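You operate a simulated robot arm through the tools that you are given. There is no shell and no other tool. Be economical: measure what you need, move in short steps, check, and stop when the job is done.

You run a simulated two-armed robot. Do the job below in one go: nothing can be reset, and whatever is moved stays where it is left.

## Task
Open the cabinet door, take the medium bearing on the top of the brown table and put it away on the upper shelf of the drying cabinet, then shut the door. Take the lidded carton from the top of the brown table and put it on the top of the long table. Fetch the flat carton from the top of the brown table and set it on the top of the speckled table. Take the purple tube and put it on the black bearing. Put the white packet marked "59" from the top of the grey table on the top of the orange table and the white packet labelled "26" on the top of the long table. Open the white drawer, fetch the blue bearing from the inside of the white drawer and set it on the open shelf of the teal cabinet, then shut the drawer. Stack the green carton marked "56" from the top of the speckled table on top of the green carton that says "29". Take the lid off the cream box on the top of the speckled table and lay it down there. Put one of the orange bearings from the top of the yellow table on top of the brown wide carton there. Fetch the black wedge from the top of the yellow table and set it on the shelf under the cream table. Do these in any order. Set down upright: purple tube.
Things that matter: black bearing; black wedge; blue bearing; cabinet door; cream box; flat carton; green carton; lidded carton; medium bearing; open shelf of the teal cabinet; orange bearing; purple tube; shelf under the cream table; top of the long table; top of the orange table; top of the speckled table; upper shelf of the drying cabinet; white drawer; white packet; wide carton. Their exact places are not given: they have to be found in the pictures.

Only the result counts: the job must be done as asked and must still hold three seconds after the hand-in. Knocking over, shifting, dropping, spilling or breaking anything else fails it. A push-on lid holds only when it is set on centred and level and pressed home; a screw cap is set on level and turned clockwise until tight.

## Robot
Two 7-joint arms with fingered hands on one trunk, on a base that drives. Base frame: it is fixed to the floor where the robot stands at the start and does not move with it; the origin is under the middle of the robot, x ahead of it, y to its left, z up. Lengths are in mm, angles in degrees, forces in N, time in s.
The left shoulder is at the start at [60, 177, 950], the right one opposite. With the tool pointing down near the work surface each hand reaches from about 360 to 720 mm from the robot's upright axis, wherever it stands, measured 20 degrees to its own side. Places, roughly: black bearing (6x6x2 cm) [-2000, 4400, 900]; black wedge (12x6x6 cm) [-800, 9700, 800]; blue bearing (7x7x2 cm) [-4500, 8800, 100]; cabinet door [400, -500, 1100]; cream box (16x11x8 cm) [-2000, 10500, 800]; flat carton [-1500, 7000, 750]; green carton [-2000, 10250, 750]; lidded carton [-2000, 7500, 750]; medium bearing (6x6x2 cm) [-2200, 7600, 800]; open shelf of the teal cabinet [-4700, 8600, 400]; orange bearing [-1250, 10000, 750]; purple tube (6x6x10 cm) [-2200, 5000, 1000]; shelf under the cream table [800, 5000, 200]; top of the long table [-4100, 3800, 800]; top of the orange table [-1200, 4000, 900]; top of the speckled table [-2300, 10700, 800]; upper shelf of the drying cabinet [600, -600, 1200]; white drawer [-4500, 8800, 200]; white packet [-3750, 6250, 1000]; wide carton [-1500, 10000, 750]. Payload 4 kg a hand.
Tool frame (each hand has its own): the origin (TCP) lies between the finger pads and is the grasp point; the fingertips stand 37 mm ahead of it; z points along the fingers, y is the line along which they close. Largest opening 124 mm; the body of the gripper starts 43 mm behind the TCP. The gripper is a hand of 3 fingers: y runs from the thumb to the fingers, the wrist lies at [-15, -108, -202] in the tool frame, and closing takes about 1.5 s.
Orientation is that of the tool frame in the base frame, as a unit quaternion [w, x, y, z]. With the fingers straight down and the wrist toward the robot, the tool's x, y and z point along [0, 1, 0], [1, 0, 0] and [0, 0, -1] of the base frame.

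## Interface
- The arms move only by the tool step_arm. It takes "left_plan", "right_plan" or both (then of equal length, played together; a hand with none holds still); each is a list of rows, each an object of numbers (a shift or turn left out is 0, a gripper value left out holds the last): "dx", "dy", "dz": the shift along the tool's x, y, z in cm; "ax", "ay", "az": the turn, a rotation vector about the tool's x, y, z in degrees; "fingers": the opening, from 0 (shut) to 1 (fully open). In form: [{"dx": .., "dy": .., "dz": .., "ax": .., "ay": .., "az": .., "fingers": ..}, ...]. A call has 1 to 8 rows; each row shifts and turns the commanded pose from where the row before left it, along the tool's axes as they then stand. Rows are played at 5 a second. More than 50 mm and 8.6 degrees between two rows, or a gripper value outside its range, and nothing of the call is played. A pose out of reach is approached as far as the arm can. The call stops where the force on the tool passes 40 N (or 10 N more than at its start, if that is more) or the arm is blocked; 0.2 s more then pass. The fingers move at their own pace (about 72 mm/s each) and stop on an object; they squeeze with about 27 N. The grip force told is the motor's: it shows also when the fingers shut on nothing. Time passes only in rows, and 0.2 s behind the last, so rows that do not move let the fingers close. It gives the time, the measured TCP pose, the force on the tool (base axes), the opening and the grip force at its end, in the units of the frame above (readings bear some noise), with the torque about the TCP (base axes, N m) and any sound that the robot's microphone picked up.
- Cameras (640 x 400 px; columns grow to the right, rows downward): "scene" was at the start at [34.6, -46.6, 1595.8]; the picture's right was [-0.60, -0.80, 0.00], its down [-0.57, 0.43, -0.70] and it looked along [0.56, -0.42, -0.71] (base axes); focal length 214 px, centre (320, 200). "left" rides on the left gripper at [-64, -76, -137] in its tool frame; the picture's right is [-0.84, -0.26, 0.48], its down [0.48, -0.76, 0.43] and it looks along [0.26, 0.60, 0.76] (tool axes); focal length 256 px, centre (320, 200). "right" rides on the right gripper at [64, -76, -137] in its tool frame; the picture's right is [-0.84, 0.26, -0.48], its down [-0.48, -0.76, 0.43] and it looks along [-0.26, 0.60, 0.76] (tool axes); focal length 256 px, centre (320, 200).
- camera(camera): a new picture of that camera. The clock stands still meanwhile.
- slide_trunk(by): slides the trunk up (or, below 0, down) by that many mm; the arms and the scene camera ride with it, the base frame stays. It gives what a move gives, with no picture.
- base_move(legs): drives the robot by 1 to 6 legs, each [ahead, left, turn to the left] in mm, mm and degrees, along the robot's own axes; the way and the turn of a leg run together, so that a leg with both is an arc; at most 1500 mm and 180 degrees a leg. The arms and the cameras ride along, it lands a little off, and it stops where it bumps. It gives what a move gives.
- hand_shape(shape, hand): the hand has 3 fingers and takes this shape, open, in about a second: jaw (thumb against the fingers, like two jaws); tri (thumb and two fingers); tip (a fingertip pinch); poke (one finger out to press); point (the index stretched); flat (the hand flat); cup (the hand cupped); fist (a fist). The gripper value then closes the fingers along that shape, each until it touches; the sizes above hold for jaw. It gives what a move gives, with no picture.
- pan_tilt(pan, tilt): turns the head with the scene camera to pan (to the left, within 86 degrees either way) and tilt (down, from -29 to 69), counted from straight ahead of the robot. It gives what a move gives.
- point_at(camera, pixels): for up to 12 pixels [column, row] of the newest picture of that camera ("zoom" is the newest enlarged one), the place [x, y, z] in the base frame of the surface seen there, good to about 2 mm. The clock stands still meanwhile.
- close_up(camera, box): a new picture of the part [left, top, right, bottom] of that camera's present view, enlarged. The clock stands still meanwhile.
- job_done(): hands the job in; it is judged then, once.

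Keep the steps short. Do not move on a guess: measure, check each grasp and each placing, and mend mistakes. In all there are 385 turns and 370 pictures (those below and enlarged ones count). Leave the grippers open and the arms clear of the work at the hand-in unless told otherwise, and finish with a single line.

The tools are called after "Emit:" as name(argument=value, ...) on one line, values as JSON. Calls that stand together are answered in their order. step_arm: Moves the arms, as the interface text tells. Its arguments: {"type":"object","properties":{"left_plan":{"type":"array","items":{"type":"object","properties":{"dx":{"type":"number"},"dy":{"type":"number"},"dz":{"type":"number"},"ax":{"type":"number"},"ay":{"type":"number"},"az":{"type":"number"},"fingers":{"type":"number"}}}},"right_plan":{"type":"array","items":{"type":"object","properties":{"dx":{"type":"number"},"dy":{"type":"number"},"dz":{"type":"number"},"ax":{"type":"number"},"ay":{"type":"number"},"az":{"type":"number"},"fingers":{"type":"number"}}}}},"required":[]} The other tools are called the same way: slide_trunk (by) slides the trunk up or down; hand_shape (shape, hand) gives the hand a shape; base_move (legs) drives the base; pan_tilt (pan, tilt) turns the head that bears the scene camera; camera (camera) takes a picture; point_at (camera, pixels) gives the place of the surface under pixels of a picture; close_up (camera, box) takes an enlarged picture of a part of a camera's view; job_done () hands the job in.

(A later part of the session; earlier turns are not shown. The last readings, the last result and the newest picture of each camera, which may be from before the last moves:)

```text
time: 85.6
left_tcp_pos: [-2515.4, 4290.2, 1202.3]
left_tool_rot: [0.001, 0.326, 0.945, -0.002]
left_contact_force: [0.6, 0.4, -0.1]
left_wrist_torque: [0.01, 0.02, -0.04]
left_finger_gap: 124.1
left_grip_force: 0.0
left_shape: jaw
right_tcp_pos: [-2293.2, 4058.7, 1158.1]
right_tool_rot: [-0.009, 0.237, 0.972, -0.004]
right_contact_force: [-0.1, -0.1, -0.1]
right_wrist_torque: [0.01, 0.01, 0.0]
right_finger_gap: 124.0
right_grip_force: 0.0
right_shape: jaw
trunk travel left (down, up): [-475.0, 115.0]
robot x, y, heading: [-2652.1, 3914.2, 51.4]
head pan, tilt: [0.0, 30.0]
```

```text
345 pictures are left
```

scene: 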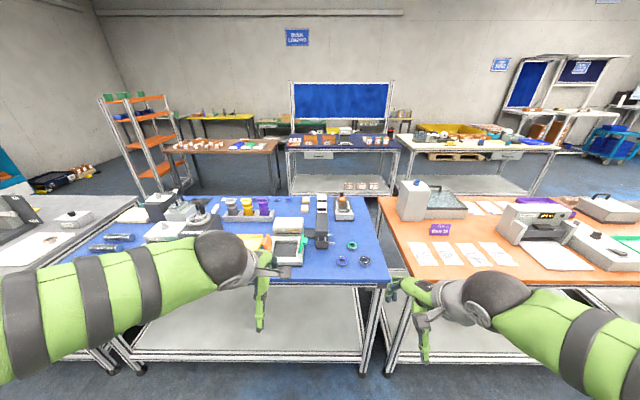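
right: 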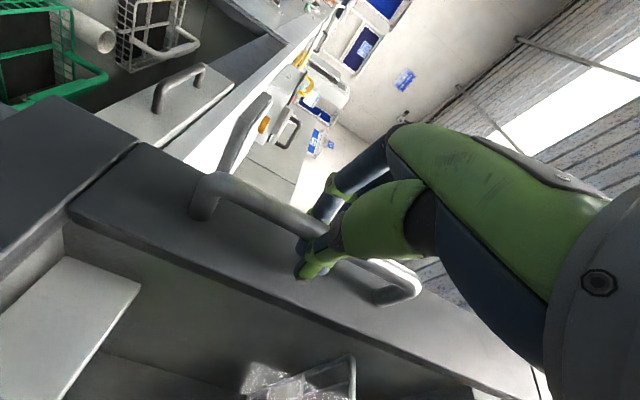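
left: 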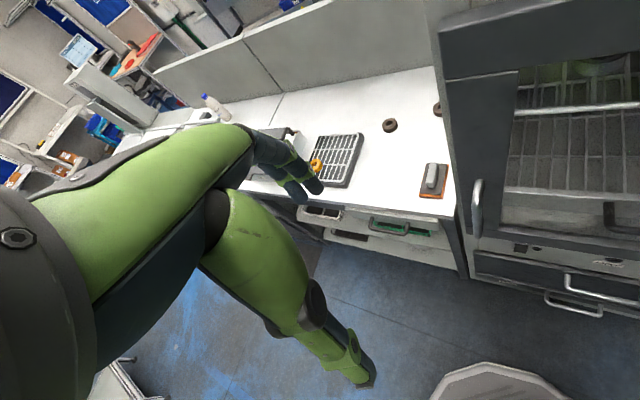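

Blue table ahead with tubes (230–265, 207) and small rings (340–365, 245–260). Zooming.

Emit:
close_up(camera="scene", box=[200, 180, 400, 305])

Emit:
point_at(camera="scene", pixels=[[263, 201], [246, 203], [342, 260], [364, 260], [351, 245], [380, 277], [374, 200], [322, 225], [385, 250], [340, 205]])

```text
3.20 times, centred on (300, 242) of scene
```

zoom: 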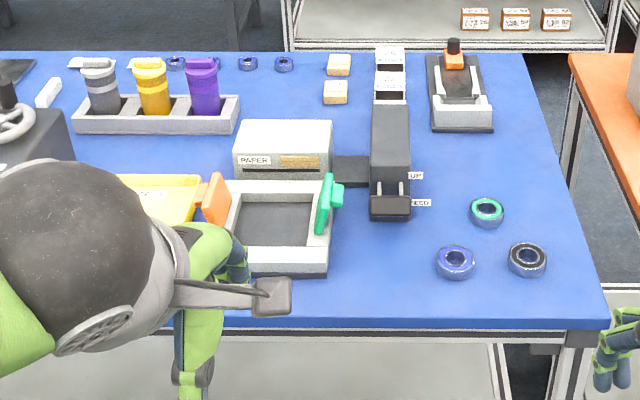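

```text
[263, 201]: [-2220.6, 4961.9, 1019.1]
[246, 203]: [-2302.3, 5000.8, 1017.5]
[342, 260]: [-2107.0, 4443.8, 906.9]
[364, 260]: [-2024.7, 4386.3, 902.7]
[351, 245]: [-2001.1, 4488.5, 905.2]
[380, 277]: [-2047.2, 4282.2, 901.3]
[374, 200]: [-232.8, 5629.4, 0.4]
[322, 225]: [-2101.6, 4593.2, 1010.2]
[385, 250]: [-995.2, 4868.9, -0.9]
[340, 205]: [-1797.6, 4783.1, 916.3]
```

Purple tube [-2220,4962], black bearing [-2025,4386]. I look down at my base to see how near the table I can stand.

Emit:
pan_tilt(pan=0, tilt=69)

Emit:
camera(camera="scene")

```text
time: 86.6
left_tcp_pos: [-2516.8, 4290.2, 1201.8]
left_tool_rot: [0.001, 0.326, 0.945, -0.002]
left_contact_force: [1.0, 0.1, -0.6]
left_wrist_torque: [-0.02, 0.02, -0.03]
left_finger_gap: 123.7
left_grip_force: 0.1
left_shape: jaw
right_tcp_pos: [-2293.8, 4058.8, 1158.8]
right_tool_rot: [-0.009, 0.237, 0.971, -0.004]
right_contact_force: [-0.1, -0.4, 0.5]
right_wrist_torque: [-0.02, 0.02, -0.03]
right_finger_gap: 123.8
right_grip_force: 0.1
right_shape: jaw
trunk travel left (down, up): [-475.0, 115.0]
robot x, y, heading: [-2656.6, 3915.6, 51.0]
head pan, tilt: [0.0, 68.8]
```

```text
343 pictures are left
```

scene: 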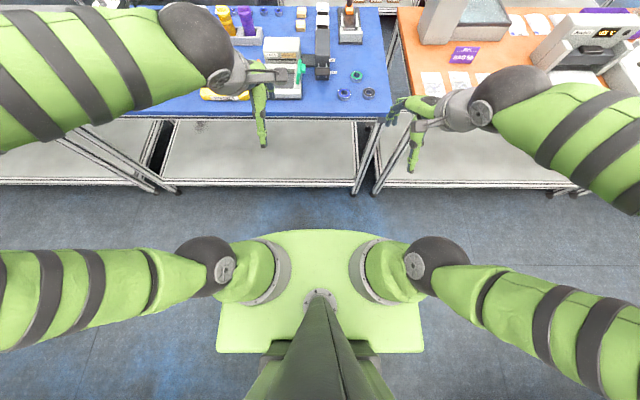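

Emit:
point_at(camera="scene", pixels=[[320, 232], [318, 240], [320, 216], [320, 185], [355, 120], [225, 262], [360, 190]])

Emit:
camera(camera="left")

```text
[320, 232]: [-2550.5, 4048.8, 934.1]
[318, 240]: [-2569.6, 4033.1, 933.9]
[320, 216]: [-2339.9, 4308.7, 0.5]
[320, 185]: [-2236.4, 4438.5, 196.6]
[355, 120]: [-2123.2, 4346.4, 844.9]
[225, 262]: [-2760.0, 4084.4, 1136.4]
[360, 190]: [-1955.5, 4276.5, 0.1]
```

```text
342 pictures are left
```

left: 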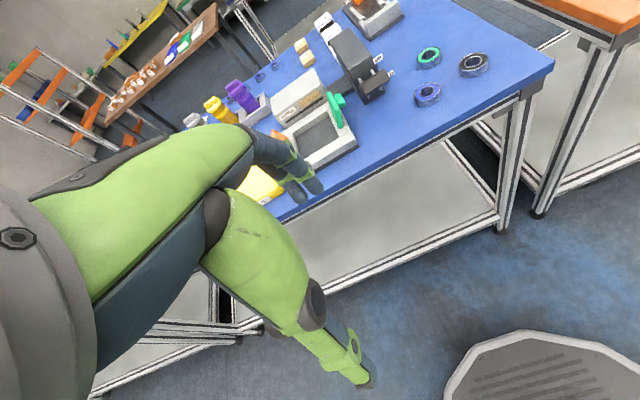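

The grey octagonal base shows at lower right (450–640, 330+). I measure its rim.

Emit:
point_at(camera="left", pixels=[[530, 338], [475, 352], [600, 350], [447, 385], [535, 331], [565, 390]])

```text
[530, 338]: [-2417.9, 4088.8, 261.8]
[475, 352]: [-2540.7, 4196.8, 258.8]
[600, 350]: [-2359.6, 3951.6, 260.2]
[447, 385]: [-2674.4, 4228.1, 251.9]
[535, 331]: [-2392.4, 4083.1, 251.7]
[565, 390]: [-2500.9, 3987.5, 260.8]
```

Base rim reaches 295 mm ahead, so I can stand with the axis about 330 mm from the table edge. I raise the trunk 100 mm, shift left and drive in.

Emit:
slide_trunk(by=100)

Emit:
base_move(legs=[[0, 215, 0], [310, 0, 0]])

Emit:
pan_tilt(pan=0, tilt=45)

Emit:
camera(camera="scene")

```text
time: 88.0
left_tcp_pos: [-2515.2, 4291.2, 1300.9]
left_tool_rot: [0.001, 0.326, 0.945, -0.002]
left_contact_force: [0.9, 0.5, -0.1]
left_wrist_torque: [0.0, 0.02, 0.0]
left_finger_gap: 124.1
left_grip_force: 0.0
left_shape: jaw
right_tcp_pos: [-2292.6, 4059.6, 1258.9]
right_tool_rot: [-0.009, 0.237, 0.971, -0.004]
right_contact_force: [0.6, 0.1, -0.5]
right_wrist_torque: [0.01, -0.04, -0.02]
right_finger_gap: 124.0
right_grip_force: 0.1
right_shape: jaw
trunk travel left (down, up): [-575.0, 15.0]
robot x, y, heading: [-2659.7, 3914.4, 51.3]
head pan, tilt: [0.0, 68.8]
```

```text
time: 91.3
left_tcp_pos: [-2490.1, 4668.1, 1301.1]
left_tool_rot: [0.001, 0.325, 0.946, -0.004]
left_contact_force: [0.6, 0.4, 0.5]
left_wrist_torque: [-0.05, 0.01, 0.01]
left_finger_gap: 123.9
left_grip_force: 0.0
left_shape: jaw
right_tcp_pos: [-2266.7, 4437.5, 1257.2]
right_tool_rot: [-0.01, 0.235, 0.972, -0.005]
right_contact_force: [0.6, -0.3, 0.4]
right_wrist_torque: [0.0, 0.0, 0.02]
right_finger_gap: 123.8
right_grip_force: 0.0
right_shape: jaw
trunk travel left (down, up): [-575.0, 15.0]
robot x, y, heading: [-2629.9, 4291.0, 51.4]
head pan, tilt: [0.0, 68.8]
```

```text
time: 92.2
left_tcp_pos: [-2490.6, 4665.9, 1300.8]
left_tool_rot: [0.001, 0.326, 0.945, -0.002]
left_contact_force: [-0.5, 0.3, 1.3]
left_wrist_torque: [-0.02, -0.03, -0.02]
left_finger_gap: 123.9
left_grip_force: 0.1
left_shape: jaw
right_tcp_pos: [-2266.7, 4436.2, 1258.0]
right_tool_rot: [-0.009, 0.235, 0.972, -0.004]
right_contact_force: [0.4, 0.3, 0.4]
right_wrist_torque: [0.02, -0.01, 0.03]
right_finger_gap: 124.1
right_grip_force: 0.1
right_shape: jaw
trunk travel left (down, up): [-575.0, 15.0]
robot x, y, heading: [-2627.1, 4288.0, 51.5]
head pan, tilt: [0.0, 45.0]
```

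```text
341 pictures are left
```

scene: 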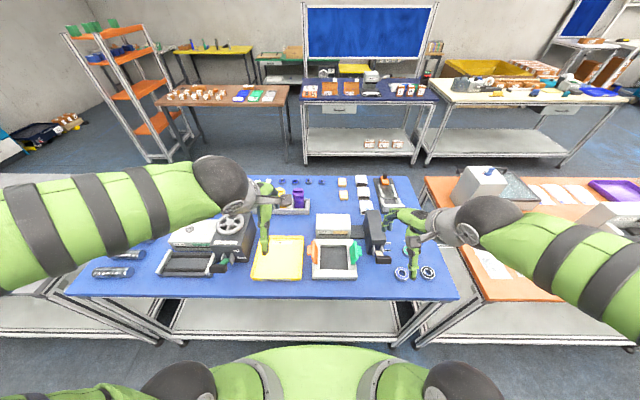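

I rotate the left hand so it closes sideways with fingers 30° below horizontal, for reaching the tube in the rack.

Emit:
step_arm(left_plan=[{"ax": -3.59, "ay": 3.59, "az": 6.23}, {"ax": -3.59, "ay": 3.59, "az": 6.23}, {"ax": -3.59, "ay": 3.59, "az": 6.23}, {"ax": -3.59, "ay": 3.59, "az": 6.23}, {"ax": -3.59, "ay": 3.59, "az": 6.23}, {"ax": -3.59, "ay": 3.59, "az": 6.23}, {"ax": -3.59, "ay": 3.59, "az": 6.23}, {"ax": -3.59, "ay": 3.59, "az": 6.23}])

Emit:
step_arm(left_plan=[{"ax": -3.59, "ay": 3.59, "az": 6.23}, {"ax": -3.59, "ay": 3.59, "az": 6.23}, {"ax": -3.59, "ay": 3.59, "az": 6.23}, {"ax": -3.59, "ay": 3.59, "az": 6.23}, {"ax": -3.59, "ay": 3.59, "az": 6.23}, {}])

Emit:
camera(camera="left")

Emit:
close_up(camera="scene", box=[240, 160, 440, 285])

```text
time: 94.0
left_tcp_pos: [-2483.7, 4670.5, 1312.3]
left_tool_rot: [-0.147, 0.666, 0.667, 0.3]
left_contact_force: [0.7, -0.2, -0.8]
left_wrist_torque: [-0.04, 0.0, -0.03]
left_finger_gap: 124.1
left_grip_force: 0.1
left_shape: jaw
left hand out of reach, approached as far as the arm can: row 7, 8
right_tcp_pos: [-2266.8, 4435.9, 1259.6]
right_tool_rot: [-0.009, 0.234, 0.972, -0.004]
right_contact_force: [0.0, 0.2, 0.4]
right_wrist_torque: [0.01, -0.01, 0.02]
right_finger_gap: 123.8
right_grip_force: 0.1
right_shape: jaw
trunk travel left (down, up): [-575.0, 15.0]
robot x, y, heading: [-2631.2, 4292.7, 51.5]
head pan, tilt: [0.0, 45.0]
```

```text
time: 95.4
left_tcp_pos: [-2470.8, 4679.6, 1335.2]
left_tool_rot: [-0.217, 0.78, 0.38, 0.447]
left_contact_force: [0.7, -1.0, -0.1]
left_wrist_torque: [0.0, -0.01, 0.0]
left_finger_gap: 123.9
left_grip_force: 0.0
left_shape: jaw
left hand out of reach, approached as far as the arm can: row 1, 2, 3, 4
right_tcp_pos: [-2266.5, 4436.2, 1258.0]
right_tool_rot: [-0.009, 0.235, 0.972, -0.004]
right_contact_force: [0.6, 0.6, 0.1]
right_wrist_torque: [0.04, 0.02, 0.01]
right_finger_gap: 124.1
right_grip_force: 0.1
right_shape: jaw
trunk travel left (down, up): [-575.0, 15.0]
robot x, y, heading: [-2630.7, 4295.8, 51.4]
head pan, tilt: [0.0, 45.0]
```

```text
340 pictures are left
```

left: 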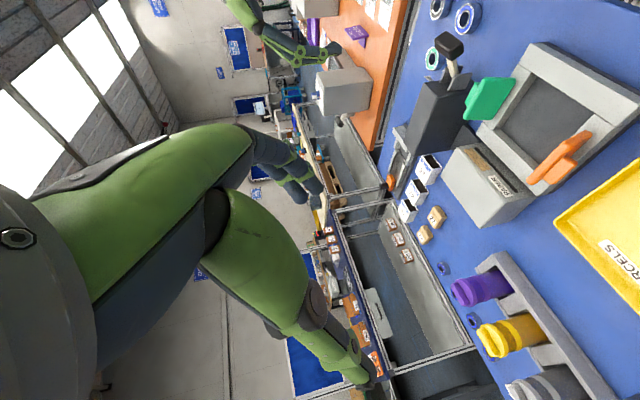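

```text
3.20 times, centred on (340, 222) of scene
```

zoom: 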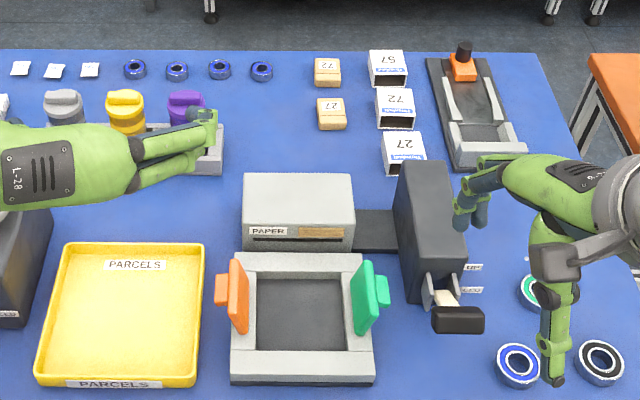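

Orientation is good. I measure the purple tube from both views.

Emit:
point_at(camera="left", pixels=[[456, 290], [470, 275], [470, 303], [500, 285], [484, 338], [520, 300], [510, 270], [545, 310], [492, 262], [605, 385]])

Emit:
point_at(camera="zoom", pixels=[[180, 97], [185, 110], [603, 360], [603, 345], [603, 378], [580, 360], [626, 360], [560, 330], [520, 70], [216, 160]])

```text
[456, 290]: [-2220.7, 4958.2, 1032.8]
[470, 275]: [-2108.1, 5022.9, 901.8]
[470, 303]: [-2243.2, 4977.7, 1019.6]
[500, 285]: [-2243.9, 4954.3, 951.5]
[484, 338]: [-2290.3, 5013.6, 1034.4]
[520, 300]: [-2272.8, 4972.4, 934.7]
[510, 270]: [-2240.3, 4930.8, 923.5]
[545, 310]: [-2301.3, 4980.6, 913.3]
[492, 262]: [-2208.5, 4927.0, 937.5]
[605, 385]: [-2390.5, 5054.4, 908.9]
```

```text
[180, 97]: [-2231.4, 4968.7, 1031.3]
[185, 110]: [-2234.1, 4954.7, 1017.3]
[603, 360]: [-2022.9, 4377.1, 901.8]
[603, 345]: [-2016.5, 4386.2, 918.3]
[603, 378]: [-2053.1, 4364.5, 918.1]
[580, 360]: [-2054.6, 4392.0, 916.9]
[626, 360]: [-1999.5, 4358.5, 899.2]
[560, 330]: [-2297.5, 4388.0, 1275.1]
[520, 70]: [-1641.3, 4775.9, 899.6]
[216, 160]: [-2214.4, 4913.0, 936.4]
```

Emit:
close_up(camera="left", box=[420, 230, 580, 330])

```text
4.00 times, centred on (500, 280) of left
```

zoom: 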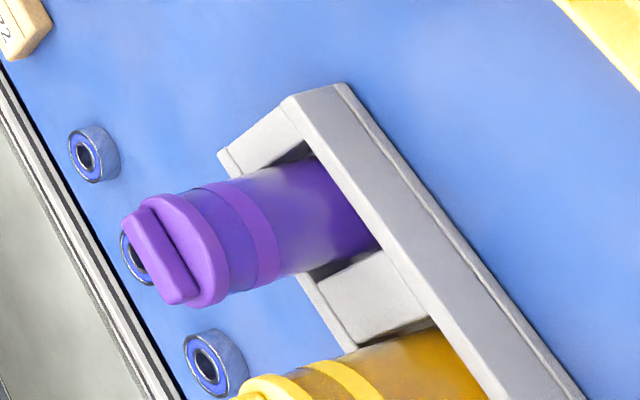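

Emit:
point_at(camera="zoom", pixels=[[155, 250], [165, 210], [190, 295], [205, 250], [270, 178], [290, 265], [280, 225], [330, 215], [240, 195], [265, 275], [350, 235], [400, 285]])

```text
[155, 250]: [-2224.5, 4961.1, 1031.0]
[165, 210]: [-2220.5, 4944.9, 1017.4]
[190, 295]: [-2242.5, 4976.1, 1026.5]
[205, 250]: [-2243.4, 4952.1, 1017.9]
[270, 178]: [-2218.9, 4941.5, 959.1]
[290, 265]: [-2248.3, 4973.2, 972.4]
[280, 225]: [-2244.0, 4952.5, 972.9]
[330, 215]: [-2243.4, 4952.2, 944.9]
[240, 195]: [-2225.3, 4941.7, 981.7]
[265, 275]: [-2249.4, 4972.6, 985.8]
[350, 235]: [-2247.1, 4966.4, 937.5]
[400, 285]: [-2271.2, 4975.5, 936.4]
```

Tube axis ≈ [-2222,4968], Ø≈53, top 1034. I approach along the finger direction, half-open (0.65) to spare the yellow tube.

Emit:
step_arm(left_plan=[{"dx": -1.4, "dy": 0.2, "dz": 4, "fingers": 0.65}, {"dx": -1.4, "dy": 0.2, "dz": 4}, {"dx": -1.4, "dy": 0.2, "dz": 4}, {"dx": -1.4, "dy": 0.2, "dz": 4}, {"dx": -1.4, "dy": 0.2, "dz": 4}, {"dx": -1.4, "dy": 0.2, "dz": 4}, {"dx": -1.4, "dy": 0.3, "dz": 4}, {"dx": -1.1, "dy": 0.3, "dz": 4}])

Emit:
camera(camera="left")

```text
time: 97.2
left_tcp_pos: [-2316.8, 4846.6, 1084.3]
left_tool_rot: [-0.217, 0.779, 0.382, 0.448]
left_contact_force: [1.0, 0.0, -0.2]
left_wrist_torque: [0.0, -0.01, -0.01]
left_finger_gap: 81.1
left_grip_force: 0.0
left_shape: jaw
left hand out of reach, approached as far as the arm can: row 1
right_tcp_pos: [-2267.8, 4437.0, 1258.8]
right_tool_rot: [-0.009, 0.235, 0.972, -0.004]
right_contact_force: [-0.4, -0.1, 0.8]
right_wrist_torque: [-0.02, 0.03, -0.05]
right_finger_gap: 123.8
right_grip_force: 0.0
right_shape: jaw
trunk travel left (down, up): [-575.0, 15.0]
robot x, y, heading: [-2631.0, 4293.4, 51.4]
head pan, tilt: [0.0, 45.0]
```

```text
337 pictures are left
```

left: 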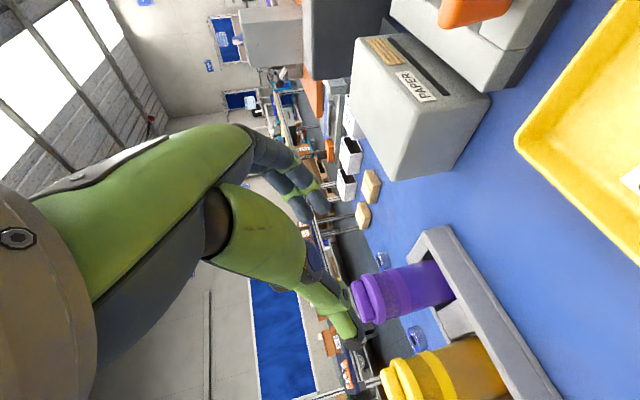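

Lateral is right on. 180 mm more along the fingers.

Emit:
step_arm(left_plan=[{"dx": -0.4, "dz": 4}, {"dz": 4}, {"dz": 4}, {"dz": 3.5}, {"dz": 2.4}, {}])

Emit:
camera(camera="left")

Emit:
close_up(camera="scene", box=[200, 140, 360, 240])

```text
time: 98.6
left_tcp_pos: [-2222.9, 4965.9, 990.7]
left_tool_rot: [-0.218, 0.779, 0.381, 0.447]
left_contact_force: [0.7, -0.6, 0.7]
left_wrist_torque: [-0.02, 0.01, 0.0]
left_finger_gap: 81.1
left_grip_force: 0.0
left_shape: jaw
right_tcp_pos: [-2267.4, 4436.0, 1258.4]
right_tool_rot: [-0.009, 0.235, 0.972, -0.004]
right_contact_force: [0.4, -0.7, 0.5]
right_wrist_torque: [0.0, -0.05, 0.02]
right_finger_gap: 123.8
right_grip_force: 0.0
right_shape: jaw
trunk travel left (down, up): [-575.0, 15.0]
robot x, y, heading: [-2629.8, 4294.5, 51.5]
head pan, tilt: [0.0, 45.0]
```

```text
336 pictures are left
```

left: 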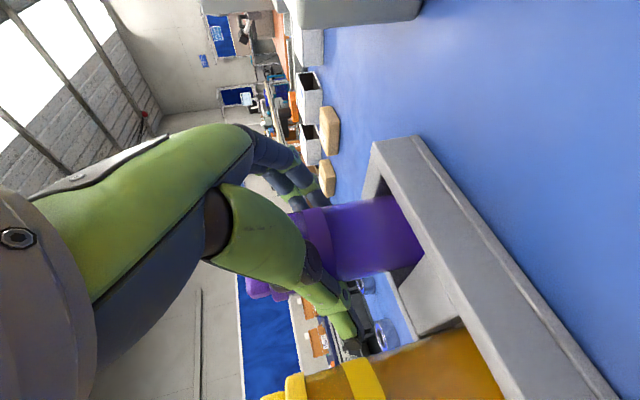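

```text
4.00 times, centred on (280, 190) of scene
```

zoom: 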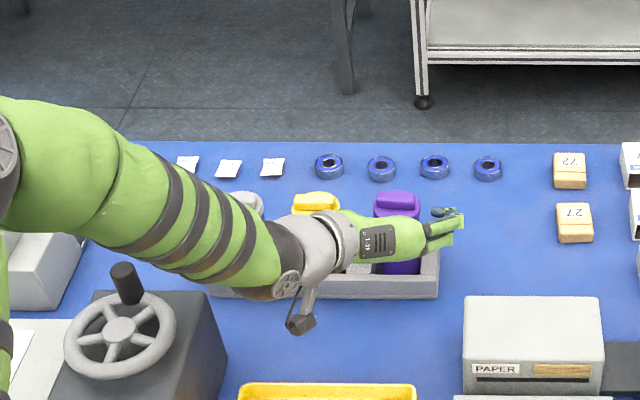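

The tube sits between the fingers. Close and check, then lift.

Emit:
step_arm(left_plan=[{"fingers": 0}, {}, {}, {}, {}, {}, {}, {}])

Emit:
camera(camera="left")

```text
time: 100.4
left_tcp_pos: [-2222.3, 4965.8, 992.4]
left_tool_rot: [-0.216, 0.779, 0.381, 0.448]
left_contact_force: [-1.0, 1.4, 5.3]
left_wrist_torque: [0.03, -0.1, 0.01]
left_finger_gap: 49.2
left_grip_force: 27.3
left_shape: jaw
right_tcp_pos: [-2266.3, 4435.8, 1260.1]
right_tool_rot: [-0.009, 0.235, 0.972, -0.004]
right_contact_force: [-0.1, -0.5, 0.5]
right_wrist_torque: [0.01, 0.0, 0.0]
right_finger_gap: 124.0
right_grip_force: 0.1
right_shape: jaw
trunk travel left (down, up): [-575.0, 15.0]
robot x, y, heading: [-2633.3, 4291.9, 51.6]
head pan, tilt: [0.0, 45.0]
```

```text
334 pictures are left
```

left: 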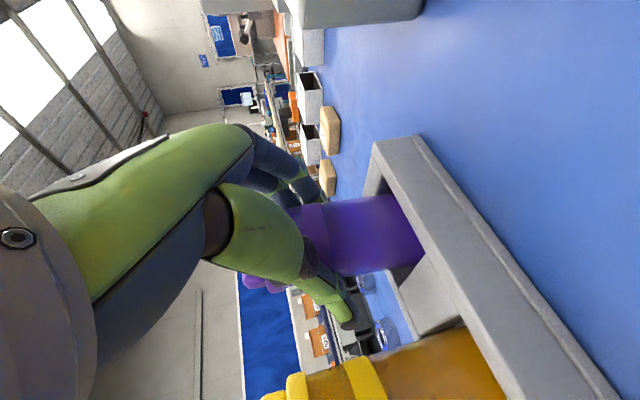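

Gripped at 49 mm. Lift straight up 160 mm.

Emit:
step_arm(left_plan=[{"dx": 1.73, "dz": -1}, {"dx": 3.46, "dz": -2.0}, {"dx": 3.46, "dz": -2.0}, {"dx": 3.46, "dz": -2.0}, {"dx": 1.73, "dz": -1}])

Emit:
camera(camera="left")

Emit:
camera(camera="scene")

```text
time: 101.6
left_tcp_pos: [-2223.0, 4968.0, 1151.7]
left_tool_rot: [-0.217, 0.779, 0.38, 0.448]
left_contact_force: [-0.5, -0.4, -0.9]
left_wrist_torque: [0.04, -0.02, 0.01]
left_finger_gap: 47.8
left_grip_force: 27.2
left_shape: jaw
right_tcp_pos: [-2267.4, 4436.3, 1258.8]
right_tool_rot: [-0.009, 0.235, 0.972, -0.004]
right_contact_force: [1.0, 0.0, 0.6]
right_wrist_torque: [0.03, 0.0, -0.04]
right_finger_gap: 123.9
right_grip_force: 0.0
right_shape: jaw
trunk travel left (down, up): [-575.0, 15.0]
robot x, y, heading: [-2630.6, 4293.9, 51.6]
head pan, tilt: [0.0, 45.0]
```

```text
333 pictures are left
```

left: 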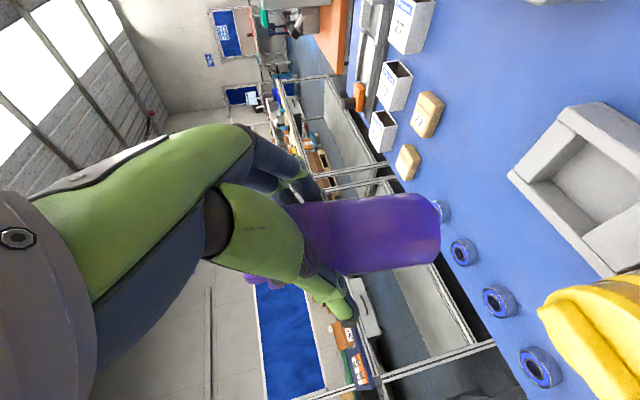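

```text
332 pictures are left
```

scene: 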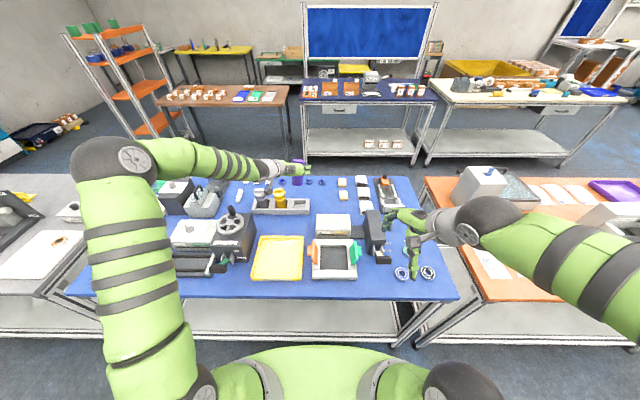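

Held and lifted. I measure the tube's bottom and sides, then shift the base back and right so the black bearing is before the left hand.

Emit:
point_at(camera="left", pixels=[[437, 235], [432, 205], [430, 262], [400, 235], [350, 240], [420, 205], [380, 205]])

Emit:
base_move(legs=[[-200, 0, 0], [0, -518, 0]])

Emit:
camera(camera="scene")

```text
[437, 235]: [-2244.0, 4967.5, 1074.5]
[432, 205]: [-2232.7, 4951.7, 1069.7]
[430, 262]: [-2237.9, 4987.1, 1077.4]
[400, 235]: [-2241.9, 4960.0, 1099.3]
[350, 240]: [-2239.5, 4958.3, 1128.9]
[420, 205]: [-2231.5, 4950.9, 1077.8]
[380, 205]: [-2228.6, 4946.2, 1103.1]
```

```text
time: 105.8
left_tcp_pos: [-1939.6, 4484.8, 1152.1]
left_tool_rot: [-0.217, 0.781, 0.378, 0.448]
left_contact_force: [0.6, -0.3, -0.6]
left_wrist_torque: [0.01, -0.02, -0.01]
left_finger_gap: 48.1
left_grip_force: 27.5
left_shape: jaw
right_tcp_pos: [-1987.0, 3954.8, 1259.4]
right_tool_rot: [-0.009, 0.238, 0.971, -0.004]
right_contact_force: [0.0, -0.8, -0.1]
right_wrist_torque: [0.04, -0.01, 0.03]
right_finger_gap: 124.2
right_grip_force: 0.0
right_shape: jaw
trunk travel left (down, up): [-575.0, 15.0]
robot x, y, heading: [-2352.2, 3814.5, 51.3]
head pan, tilt: [0.0, 45.0]
```

```text
331 pictures are left
```

scene: 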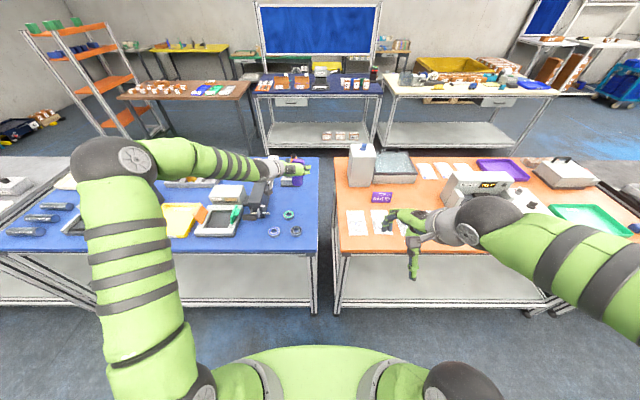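

Bottom of the tube is ≈82 mm below TCP. Close look at tube and bearings.

Emit:
close_up(camera="scene", box=[230, 140, 350, 250])

Emit:
camera(camera="left")

```text
3.64 times, centred on (290, 195) of scene
```

zoom: 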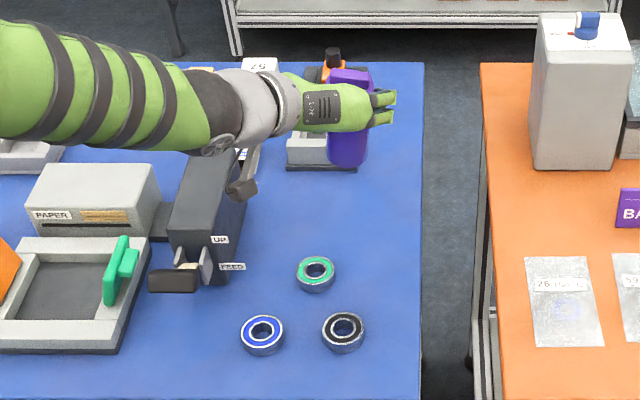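

```text
329 pictures are left
```

left: 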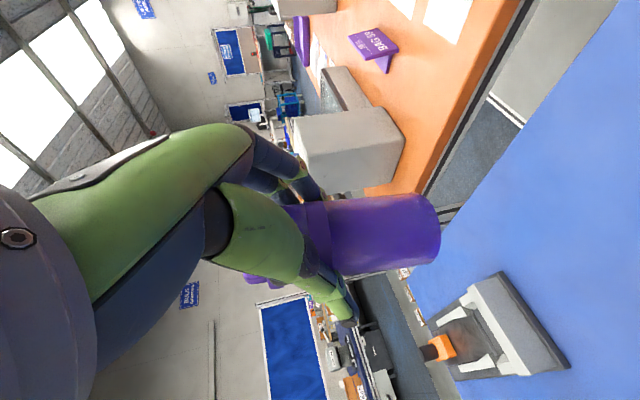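

Emit:
point_at(camera="zoom", pixels=[[326, 327], [360, 327], [343, 314], [343, 341], [332, 318], [354, 336], [331, 337], [355, 318]])

```text
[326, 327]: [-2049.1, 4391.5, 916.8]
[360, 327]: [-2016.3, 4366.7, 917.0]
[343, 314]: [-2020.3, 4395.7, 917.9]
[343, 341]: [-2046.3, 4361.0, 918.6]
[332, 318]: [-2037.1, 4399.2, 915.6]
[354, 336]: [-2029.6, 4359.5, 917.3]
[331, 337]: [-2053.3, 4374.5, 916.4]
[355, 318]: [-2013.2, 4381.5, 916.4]
```

Black bearing centre [-2033,4379], top 917.5. I bring the tube back over it at height.

Emit:
step_arm(left_plan=[{"dx": -1.46, "dy": -0.12, "dz": -2.49}, {"dx": -1.46, "dy": -0.12, "dz": -2.49}, {"dx": -1.46, "dy": -0.12, "dz": -2.49}, {"dx": -1.46, "dy": -0.12, "dz": -2.49}, {"dx": -1.46, "dy": -0.12, "dz": -2.49}, {}])

```text
time: 107.2
left_tcp_pos: [-2035.1, 4376.4, 1151.2]
left_tool_rot: [-0.214, 0.781, 0.379, 0.449]
left_contact_force: [0.1, 0.5, -0.2]
left_wrist_torque: [0.01, 0.0, 0.0]
left_finger_gap: 47.7
left_grip_force: 27.2
left_shape: jaw
right_tcp_pos: [-1986.9, 3955.1, 1259.3]
right_tool_rot: [-0.009, 0.238, 0.971, -0.005]
right_contact_force: [0.5, -0.7, 0.5]
right_wrist_torque: [-0.01, 0.0, 0.01]
right_finger_gap: 123.9
right_grip_force: 0.0
right_shape: jaw
trunk travel left (down, up): [-575.0, 15.0]
robot x, y, heading: [-2350.4, 3815.3, 51.0]
head pan, tilt: [0.0, 45.0]
```

Lower 125 mm and check.

Emit:
step_arm(left_plan=[{"dx": -2.7, "dz": 1.58}, {"dx": -2.7, "dz": 1.58}, {"dx": -2.7, "dz": 1.58}, {"dx": -2.7, "dz": 1.58}, {}])

Emit:
camera(camera="left")

Emit:
close_up(camera="scene", box=[230, 160, 350, 250])

```text
time: 108.4
left_tcp_pos: [-2034.2, 4377.2, 1026.7]
left_tool_rot: [-0.216, 0.78, 0.378, 0.449]
left_contact_force: [-0.5, -0.6, -1.2]
left_wrist_torque: [-0.01, 0.01, 0.03]
left_finger_gap: 47.5
left_grip_force: 26.9
left_shape: jaw
right_tcp_pos: [-1987.9, 3953.4, 1258.3]
right_tool_rot: [-0.009, 0.238, 0.971, -0.005]
right_contact_force: [0.1, 0.5, -0.5]
right_wrist_torque: [0.03, 0.01, 0.01]
right_finger_gap: 124.1
right_grip_force: 0.0
right_shape: jaw
trunk travel left (down, up): [-575.0, 15.0]
robot x, y, heading: [-2358.2, 3812.4, 51.0]
head pan, tilt: [0.0, 45.0]
```

```text
328 pictures are left
```

left: 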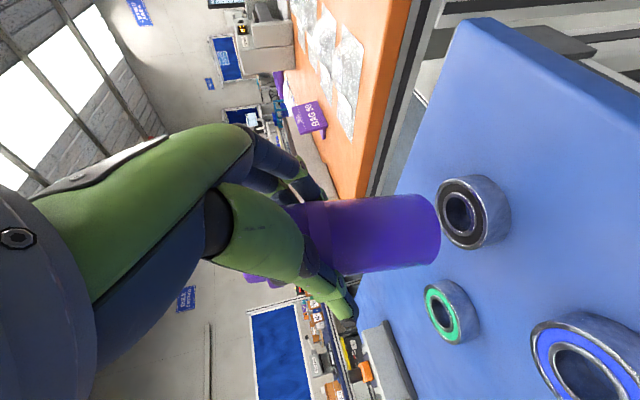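

```text
4.44 times, centred on (290, 205) of scene
```

zoom: 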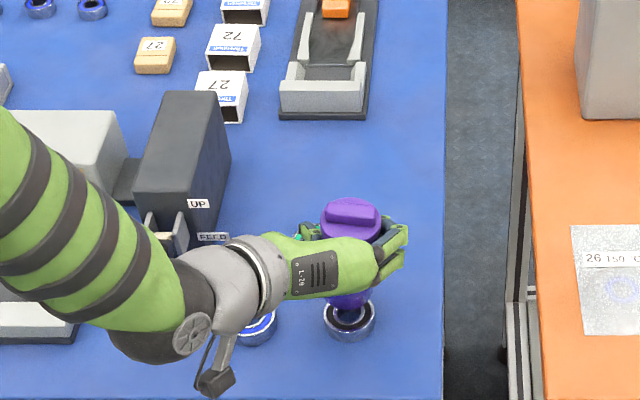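

The bearing seems offset from the tube axis in the hand view. I measure both there.

Emit:
point_at(camera="left", pixels=[[434, 205], [438, 232], [432, 258], [425, 202], [420, 262], [460, 182], [440, 210], [462, 242], [482, 210], [400, 232], [350, 235]])

```text
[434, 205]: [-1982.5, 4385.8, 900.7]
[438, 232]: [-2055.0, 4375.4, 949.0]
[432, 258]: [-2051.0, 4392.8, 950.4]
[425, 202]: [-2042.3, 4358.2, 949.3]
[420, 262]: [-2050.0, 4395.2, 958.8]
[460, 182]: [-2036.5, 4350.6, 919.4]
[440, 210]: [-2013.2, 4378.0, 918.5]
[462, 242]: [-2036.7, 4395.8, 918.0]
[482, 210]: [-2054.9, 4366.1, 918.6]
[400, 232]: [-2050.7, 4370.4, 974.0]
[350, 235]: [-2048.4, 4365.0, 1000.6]
```

Emit:
close_up(camera="left", box=[360, 160, 520, 280])

```text
3.33 times, centred on (440, 220) of left
```

zoom: 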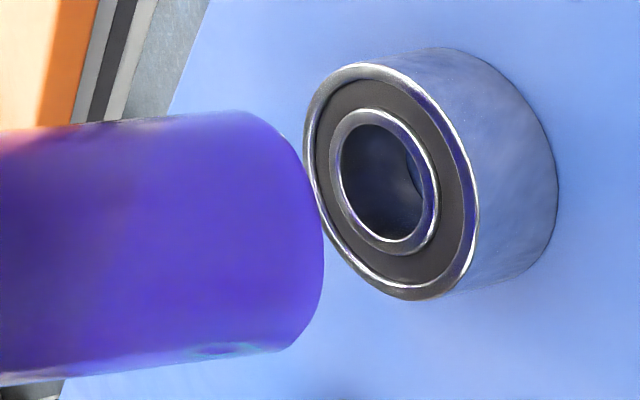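

Emit:
point_at(camera="zoom", pixels=[[345, 75], [435, 289], [316, 110], [463, 254], [325, 150], [455, 214], [253, 122], [318, 220], [320, 245], [290, 338], [300, 320], [290, 155]])

```text
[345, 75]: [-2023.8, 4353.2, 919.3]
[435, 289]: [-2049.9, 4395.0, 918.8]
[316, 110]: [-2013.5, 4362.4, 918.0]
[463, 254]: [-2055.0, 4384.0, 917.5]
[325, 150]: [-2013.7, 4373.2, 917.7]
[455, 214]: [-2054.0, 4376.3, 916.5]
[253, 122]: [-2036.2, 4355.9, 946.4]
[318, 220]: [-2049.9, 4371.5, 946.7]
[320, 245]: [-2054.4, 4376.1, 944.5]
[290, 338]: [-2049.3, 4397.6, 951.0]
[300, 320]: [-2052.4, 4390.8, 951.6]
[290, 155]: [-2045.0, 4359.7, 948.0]
```

The tube hangs tilted with its foot ~8° to the left. I roll the hand −7° about the forward axis, shifting left/back to keep the foot over the bearing, and remeasure.

Emit:
step_arm(left_plan=[{"ax": -3.5, "az": -6.0}, {"dy": -0.9, "dx": -0.35, "dz": -0.65}, {}])

Emit:
close_up(camera="left", box=[300, 150, 540, 300])

Emit:
close_up(camera="scene", box=[260, 180, 340, 240])

```text
time: 109.2
left_tcp_pos: [-2045.1, 4375.6, 1025.8]
left_tool_rot: [-0.169, 0.766, 0.404, 0.47]
left_contact_force: [-0.1, -0.1, -0.7]
left_wrist_torque: [-0.02, 0.01, 0.01]
left_finger_gap: 47.7
left_grip_force: 27.4
left_shape: jaw
right_tcp_pos: [-1988.8, 3955.3, 1259.3]
right_tool_rot: [-0.009, 0.239, 0.971, -0.004]
right_contact_force: [0.2, 0.3, -0.6]
right_wrist_torque: [-0.01, -0.01, 0.01]
right_finger_gap: 124.2
right_grip_force: 0.0
right_shape: jaw
trunk travel left (down, up): [-575.0, 15.0]
robot x, y, heading: [-2353.8, 3810.7, 51.1]
head pan, tilt: [0.0, 45.0]
```

```text
2.67 times, centred on (420, 225) of left
```

zoom: 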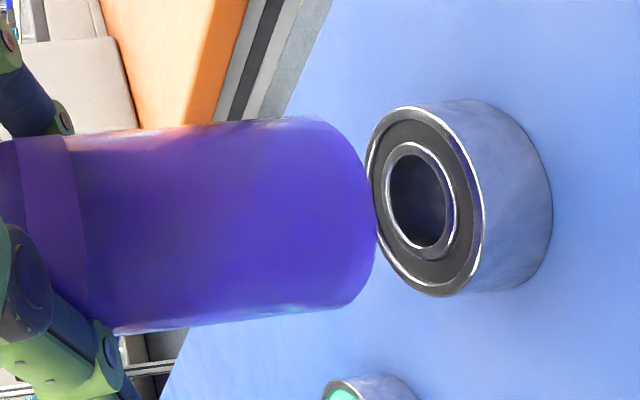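

```text
6.67 times, centred on (300, 210) of scene
```

zoom: 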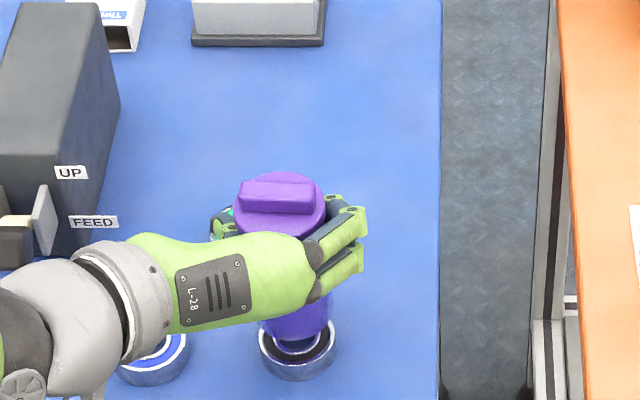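

Tube now looks vertical. I measure the foot and ring again in the hand view.

Emit:
close_up(camera="left", box=[300, 150, 540, 300])

Emit:
point_at(camera="zoom", pixels=[[320, 128], [350, 160], [370, 215], [365, 260], [345, 295], [385, 125], [465, 275], [375, 180], [475, 215], [200, 220], [110, 230], [300, 216]])

```text
2.67 times, centred on (420, 225) of left
```

zoom: 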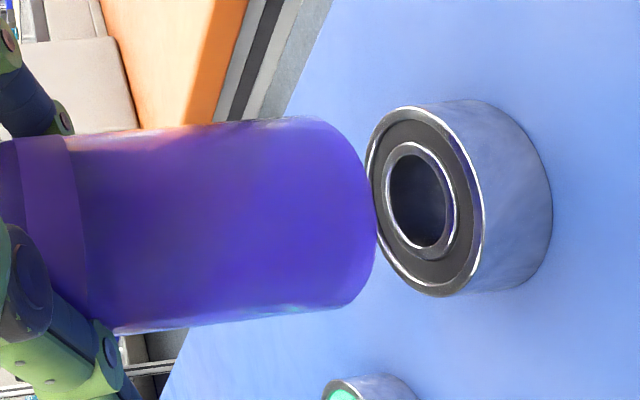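

```text
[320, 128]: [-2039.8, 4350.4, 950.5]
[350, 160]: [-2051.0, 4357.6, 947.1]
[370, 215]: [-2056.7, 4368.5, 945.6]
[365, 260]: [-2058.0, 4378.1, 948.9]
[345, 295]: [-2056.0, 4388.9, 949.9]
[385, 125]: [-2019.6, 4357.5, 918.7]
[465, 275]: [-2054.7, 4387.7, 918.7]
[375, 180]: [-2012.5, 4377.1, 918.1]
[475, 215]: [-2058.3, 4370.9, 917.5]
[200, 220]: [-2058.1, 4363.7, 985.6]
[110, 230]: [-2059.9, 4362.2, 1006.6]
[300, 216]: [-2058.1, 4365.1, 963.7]
```

Aligned within 2 mm. Lower 24 mm.

Emit:
step_arm(left_plan=[{"dx": -1.03, "dy": -0.2, "dz": 0.55}, {"dx": -1.03, "dy": -0.15, "dz": 0.6}, {}])

Emit:
close_up(camera="left", box=[300, 150, 540, 300])

```text
time: 110.0
left_tcp_pos: [-2046.6, 4377.8, 1002.3]
left_tool_rot: [-0.168, 0.766, 0.405, 0.471]
left_contact_force: [-0.5, -0.3, -1.0]
left_wrist_torque: [0.01, 0.01, 0.02]
left_finger_gap: 47.6
left_grip_force: 27.1
left_shape: jaw
right_tcp_pos: [-1987.2, 3954.6, 1258.7]
right_tool_rot: [-0.009, 0.238, 0.971, -0.004]
right_contact_force: [0.2, 0.4, -0.4]
right_wrist_torque: [-0.01, -0.01, 0.02]
right_finger_gap: 124.0
right_grip_force: 0.2
right_shape: jaw
trunk travel left (down, up): [-575.0, 15.0]
robot x, y, heading: [-2353.5, 3809.9, 51.0]
head pan, tilt: [0.0, 45.0]
```

```text
2.67 times, centred on (420, 225) of left
```

zoom: 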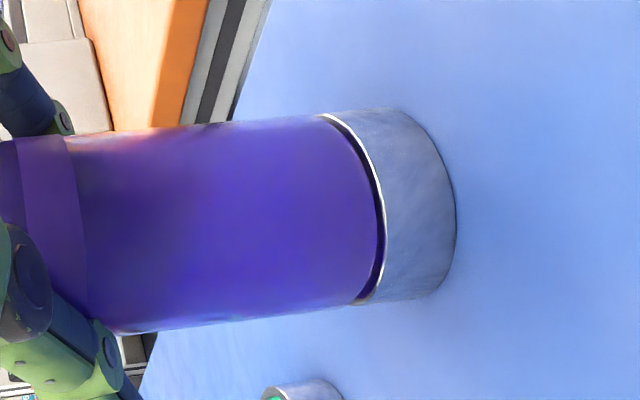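

Well centred. A few millimetres more until contact.

Emit:
step_arm(left_plan=[{"dx": -0.13, "dy": -0.02, "dz": 0.075}, {"dx": -0.13, "dy": -0.02, "dz": 0.075}, {}])

```text
time: 110.8
left_tcp_pos: [-2045.1, 4375.7, 998.4]
left_tool_rot: [-0.168, 0.765, 0.405, 0.471]
left_contact_force: [1.2, 1.3, 4.0]
left_wrist_torque: [-0.01, 0.0, 0.02]
left_finger_gap: 47.8
left_grip_force: 27.1
left_shape: jaw
right_tcp_pos: [-1989.1, 3954.5, 1259.1]
right_tool_rot: [-0.009, 0.239, 0.971, -0.004]
right_contact_force: [0.7, 0.4, -0.7]
right_wrist_torque: [-0.01, -0.01, -0.02]
right_finger_gap: 124.0
right_grip_force: 0.1
right_shape: jaw
trunk travel left (down, up): [-575.0, 15.0]
robot x, y, heading: [-2353.2, 3807.4, 51.0]
head pan, tilt: [0.0, 45.0]
```

Contact (4 N). Another 1 mm then release gently.

Emit:
step_arm(left_plan=[{"dx": -0.08, "dz": 0.04}, {"fingers": 0.45}, {"fingers": 0.55}, {"fingers": 0.7}, {}, {}])

Emit:
close_up(camera="left", box=[200, 130, 540, 340])

```text
time: 112.2
left_tcp_pos: [-2047.1, 4375.3, 998.0]
left_tool_rot: [-0.168, 0.766, 0.405, 0.471]
left_contact_force: [-0.2, 1.0, -0.6]
left_wrist_torque: [0.01, 0.01, -0.03]
left_finger_gap: 86.6
left_grip_force: 0.0
left_shape: jaw
right_tcp_pos: [-1988.7, 3954.6, 1258.4]
right_tool_rot: [-0.008, 0.238, 0.971, -0.004]
right_contact_force: [0.2, 0.3, 0.6]
right_wrist_torque: [0.0, 0.0, 0.02]
right_finger_gap: 123.9
right_grip_force: 0.1
right_shape: jaw
trunk travel left (down, up): [-575.0, 15.0]
robot x, y, heading: [-2353.6, 3818.0, 51.2]
head pan, tilt: [0.0, 45.0]
```

```text
1.88 times, centred on (370, 235) of left
```

zoom: 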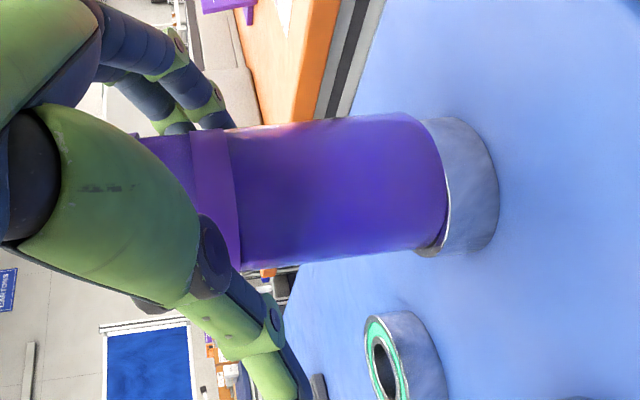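

Tube stands on the bearing. Retreat straight back along the fingers.

Emit:
step_arm(left_plan=[{"dz": -2}, {"dz": -4}, {"dz": -4}, {"dz": -4}, {"dz": -4}, {"dz": -3}])

Emit:
camera(camera="scene")

```text
time: 113.6
left_tcp_pos: [-2123.5, 4302.2, 1091.8]
left_tool_rot: [-0.168, 0.766, 0.405, 0.47]
left_contact_force: [0.7, -0.3, -0.6]
left_wrist_torque: [0.02, 0.0, -0.03]
left_finger_gap: 86.4
left_grip_force: 0.0
left_shape: jaw
left hand out of reach, approached as far as the arm can: row 4, 5, 6
right_tcp_pos: [-1988.0, 3954.5, 1258.9]
right_tool_rot: [-0.01, 0.239, 0.971, -0.004]
right_contact_force: [-0.6, -0.5, 0.7]
right_wrist_torque: [-0.02, 0.02, 0.0]
right_finger_gap: 124.2
right_grip_force: 0.2
right_shape: jaw
trunk travel left (down, up): [-575.0, 15.0]
robot x, y, heading: [-2354.6, 3811.7, 51.1]
head pan, tilt: [0.0, 45.0]
```

```text
320 pictures are left
```

scene: 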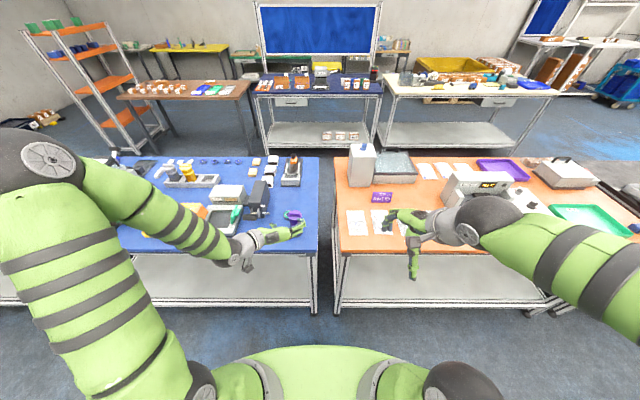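

Now I survey the orange table for a free spot for packet "59".

Emit:
close_up(camera="scene", box=[325, 140, 545, 270])

Emit:
point_at(camera="scene", pixels=[[350, 245], [340, 252], [357, 222], [380, 222], [355, 200], [395, 195], [430, 190], [480, 195], [510, 225]])

```text
2.91 times, centred on (435, 205) of scene
```

zoom: 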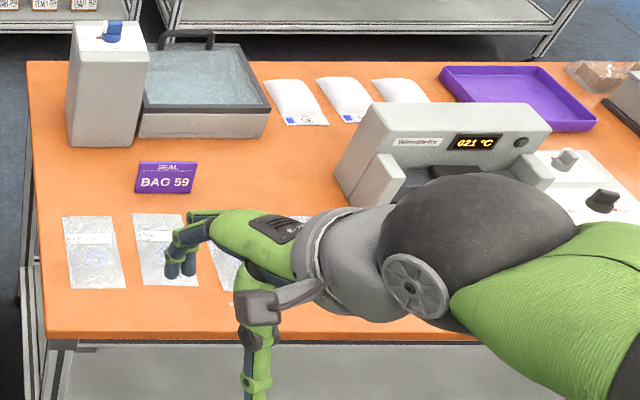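

```text
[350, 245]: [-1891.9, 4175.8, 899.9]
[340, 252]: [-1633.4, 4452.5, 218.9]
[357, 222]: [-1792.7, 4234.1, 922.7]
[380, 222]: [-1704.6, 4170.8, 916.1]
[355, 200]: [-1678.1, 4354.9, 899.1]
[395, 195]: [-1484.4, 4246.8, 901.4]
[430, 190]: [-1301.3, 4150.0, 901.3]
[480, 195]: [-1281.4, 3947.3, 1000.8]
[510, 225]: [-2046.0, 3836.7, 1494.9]
```

Free area on the orange table between the "BAG 59" sign and the sealer. Next the grey table: I back off 150 mm and slide left along the aisle.

Emit:
base_move(legs=[[-150, 0, 0], [0, 1250, 0], [0, 1250, 0]])

Emit:
pan_tilt(pan=0, tilt=35)

Emit:
camera(camera="scene")

```text
time: 126.8
left_tcp_pos: [-4147.0, 5754.6, 1091.9]
left_tool_rot: [-0.165, 0.768, 0.401, 0.472]
left_contact_force: [-0.3, -0.1, 0.9]
left_wrist_torque: [0.05, -0.03, -0.05]
left_finger_gap: 86.4
left_grip_force: 0.1
left_shape: jaw
right_tcp_pos: [-4013.3, 5408.1, 1258.7]
right_tool_rot: [-0.009, 0.243, 0.97, -0.004]
right_contact_force: [-0.1, -0.3, -1.1]
right_wrist_torque: [0.0, 0.02, 0.0]
right_finger_gap: 123.9
right_grip_force: 0.0
right_shape: jaw
trunk travel left (down, up): [-575.0, 15.0]
robot x, y, heading: [-4380.0, 5263.9, 50.7]
head pan, tilt: [0.0, 45.0]
```

```text
time: 127.5
left_tcp_pos: [-4147.6, 5754.0, 1092.5]
left_tool_rot: [-0.165, 0.768, 0.402, 0.471]
left_contact_force: [-0.4, 0.6, 0.5]
left_wrist_torque: [-0.03, -0.03, -0.01]
left_finger_gap: 86.3
left_grip_force: 0.1
left_shape: jaw
right_tcp_pos: [-4013.3, 5408.2, 1257.9]
right_tool_rot: [-0.01, 0.243, 0.97, -0.004]
right_contact_force: [-0.4, -0.9, -0.3]
right_wrist_torque: [-0.02, 0.0, -0.02]
right_finger_gap: 124.2
right_grip_force: 0.1
right_shape: jaw
trunk travel left (down, up): [-575.0, 15.0]
robot x, y, heading: [-4377.2, 5270.6, 50.6]
head pan, tilt: [0.0, 35.0]
```

```text
318 pictures are left
```

scene: 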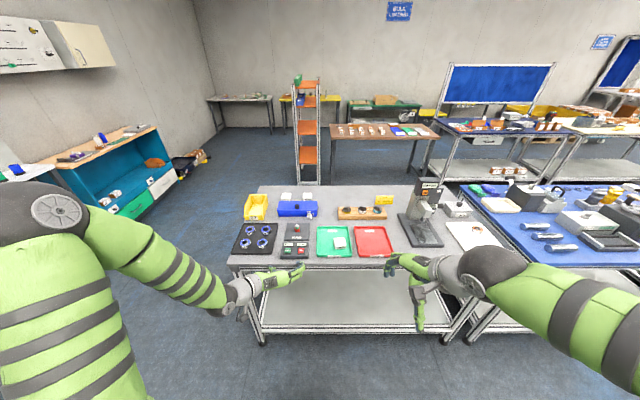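

Grey table ahead. Zoom to find packets "59" and "26".

Emit:
close_up(camera="scene", box=[225, 175, 405, 280])

Emit:
point_at(camera="scene", pixels=[[286, 197], [307, 197], [338, 242], [384, 199], [400, 262], [240, 262], [300, 262], [264, 188], [395, 188], [332, 235], [375, 240]])

```text
3.56 times, centred on (315, 228) of scene
```

zoom: 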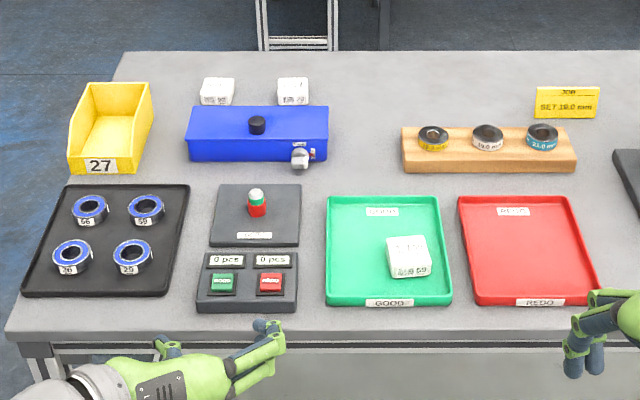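

```text
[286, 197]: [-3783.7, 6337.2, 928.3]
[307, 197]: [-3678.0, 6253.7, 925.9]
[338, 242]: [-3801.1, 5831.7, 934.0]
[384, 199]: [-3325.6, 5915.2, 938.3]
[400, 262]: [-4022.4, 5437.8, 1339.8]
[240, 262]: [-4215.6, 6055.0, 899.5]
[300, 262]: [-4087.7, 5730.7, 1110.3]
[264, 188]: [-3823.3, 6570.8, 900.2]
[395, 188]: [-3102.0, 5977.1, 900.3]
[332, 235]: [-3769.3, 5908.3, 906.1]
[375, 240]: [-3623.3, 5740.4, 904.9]
```

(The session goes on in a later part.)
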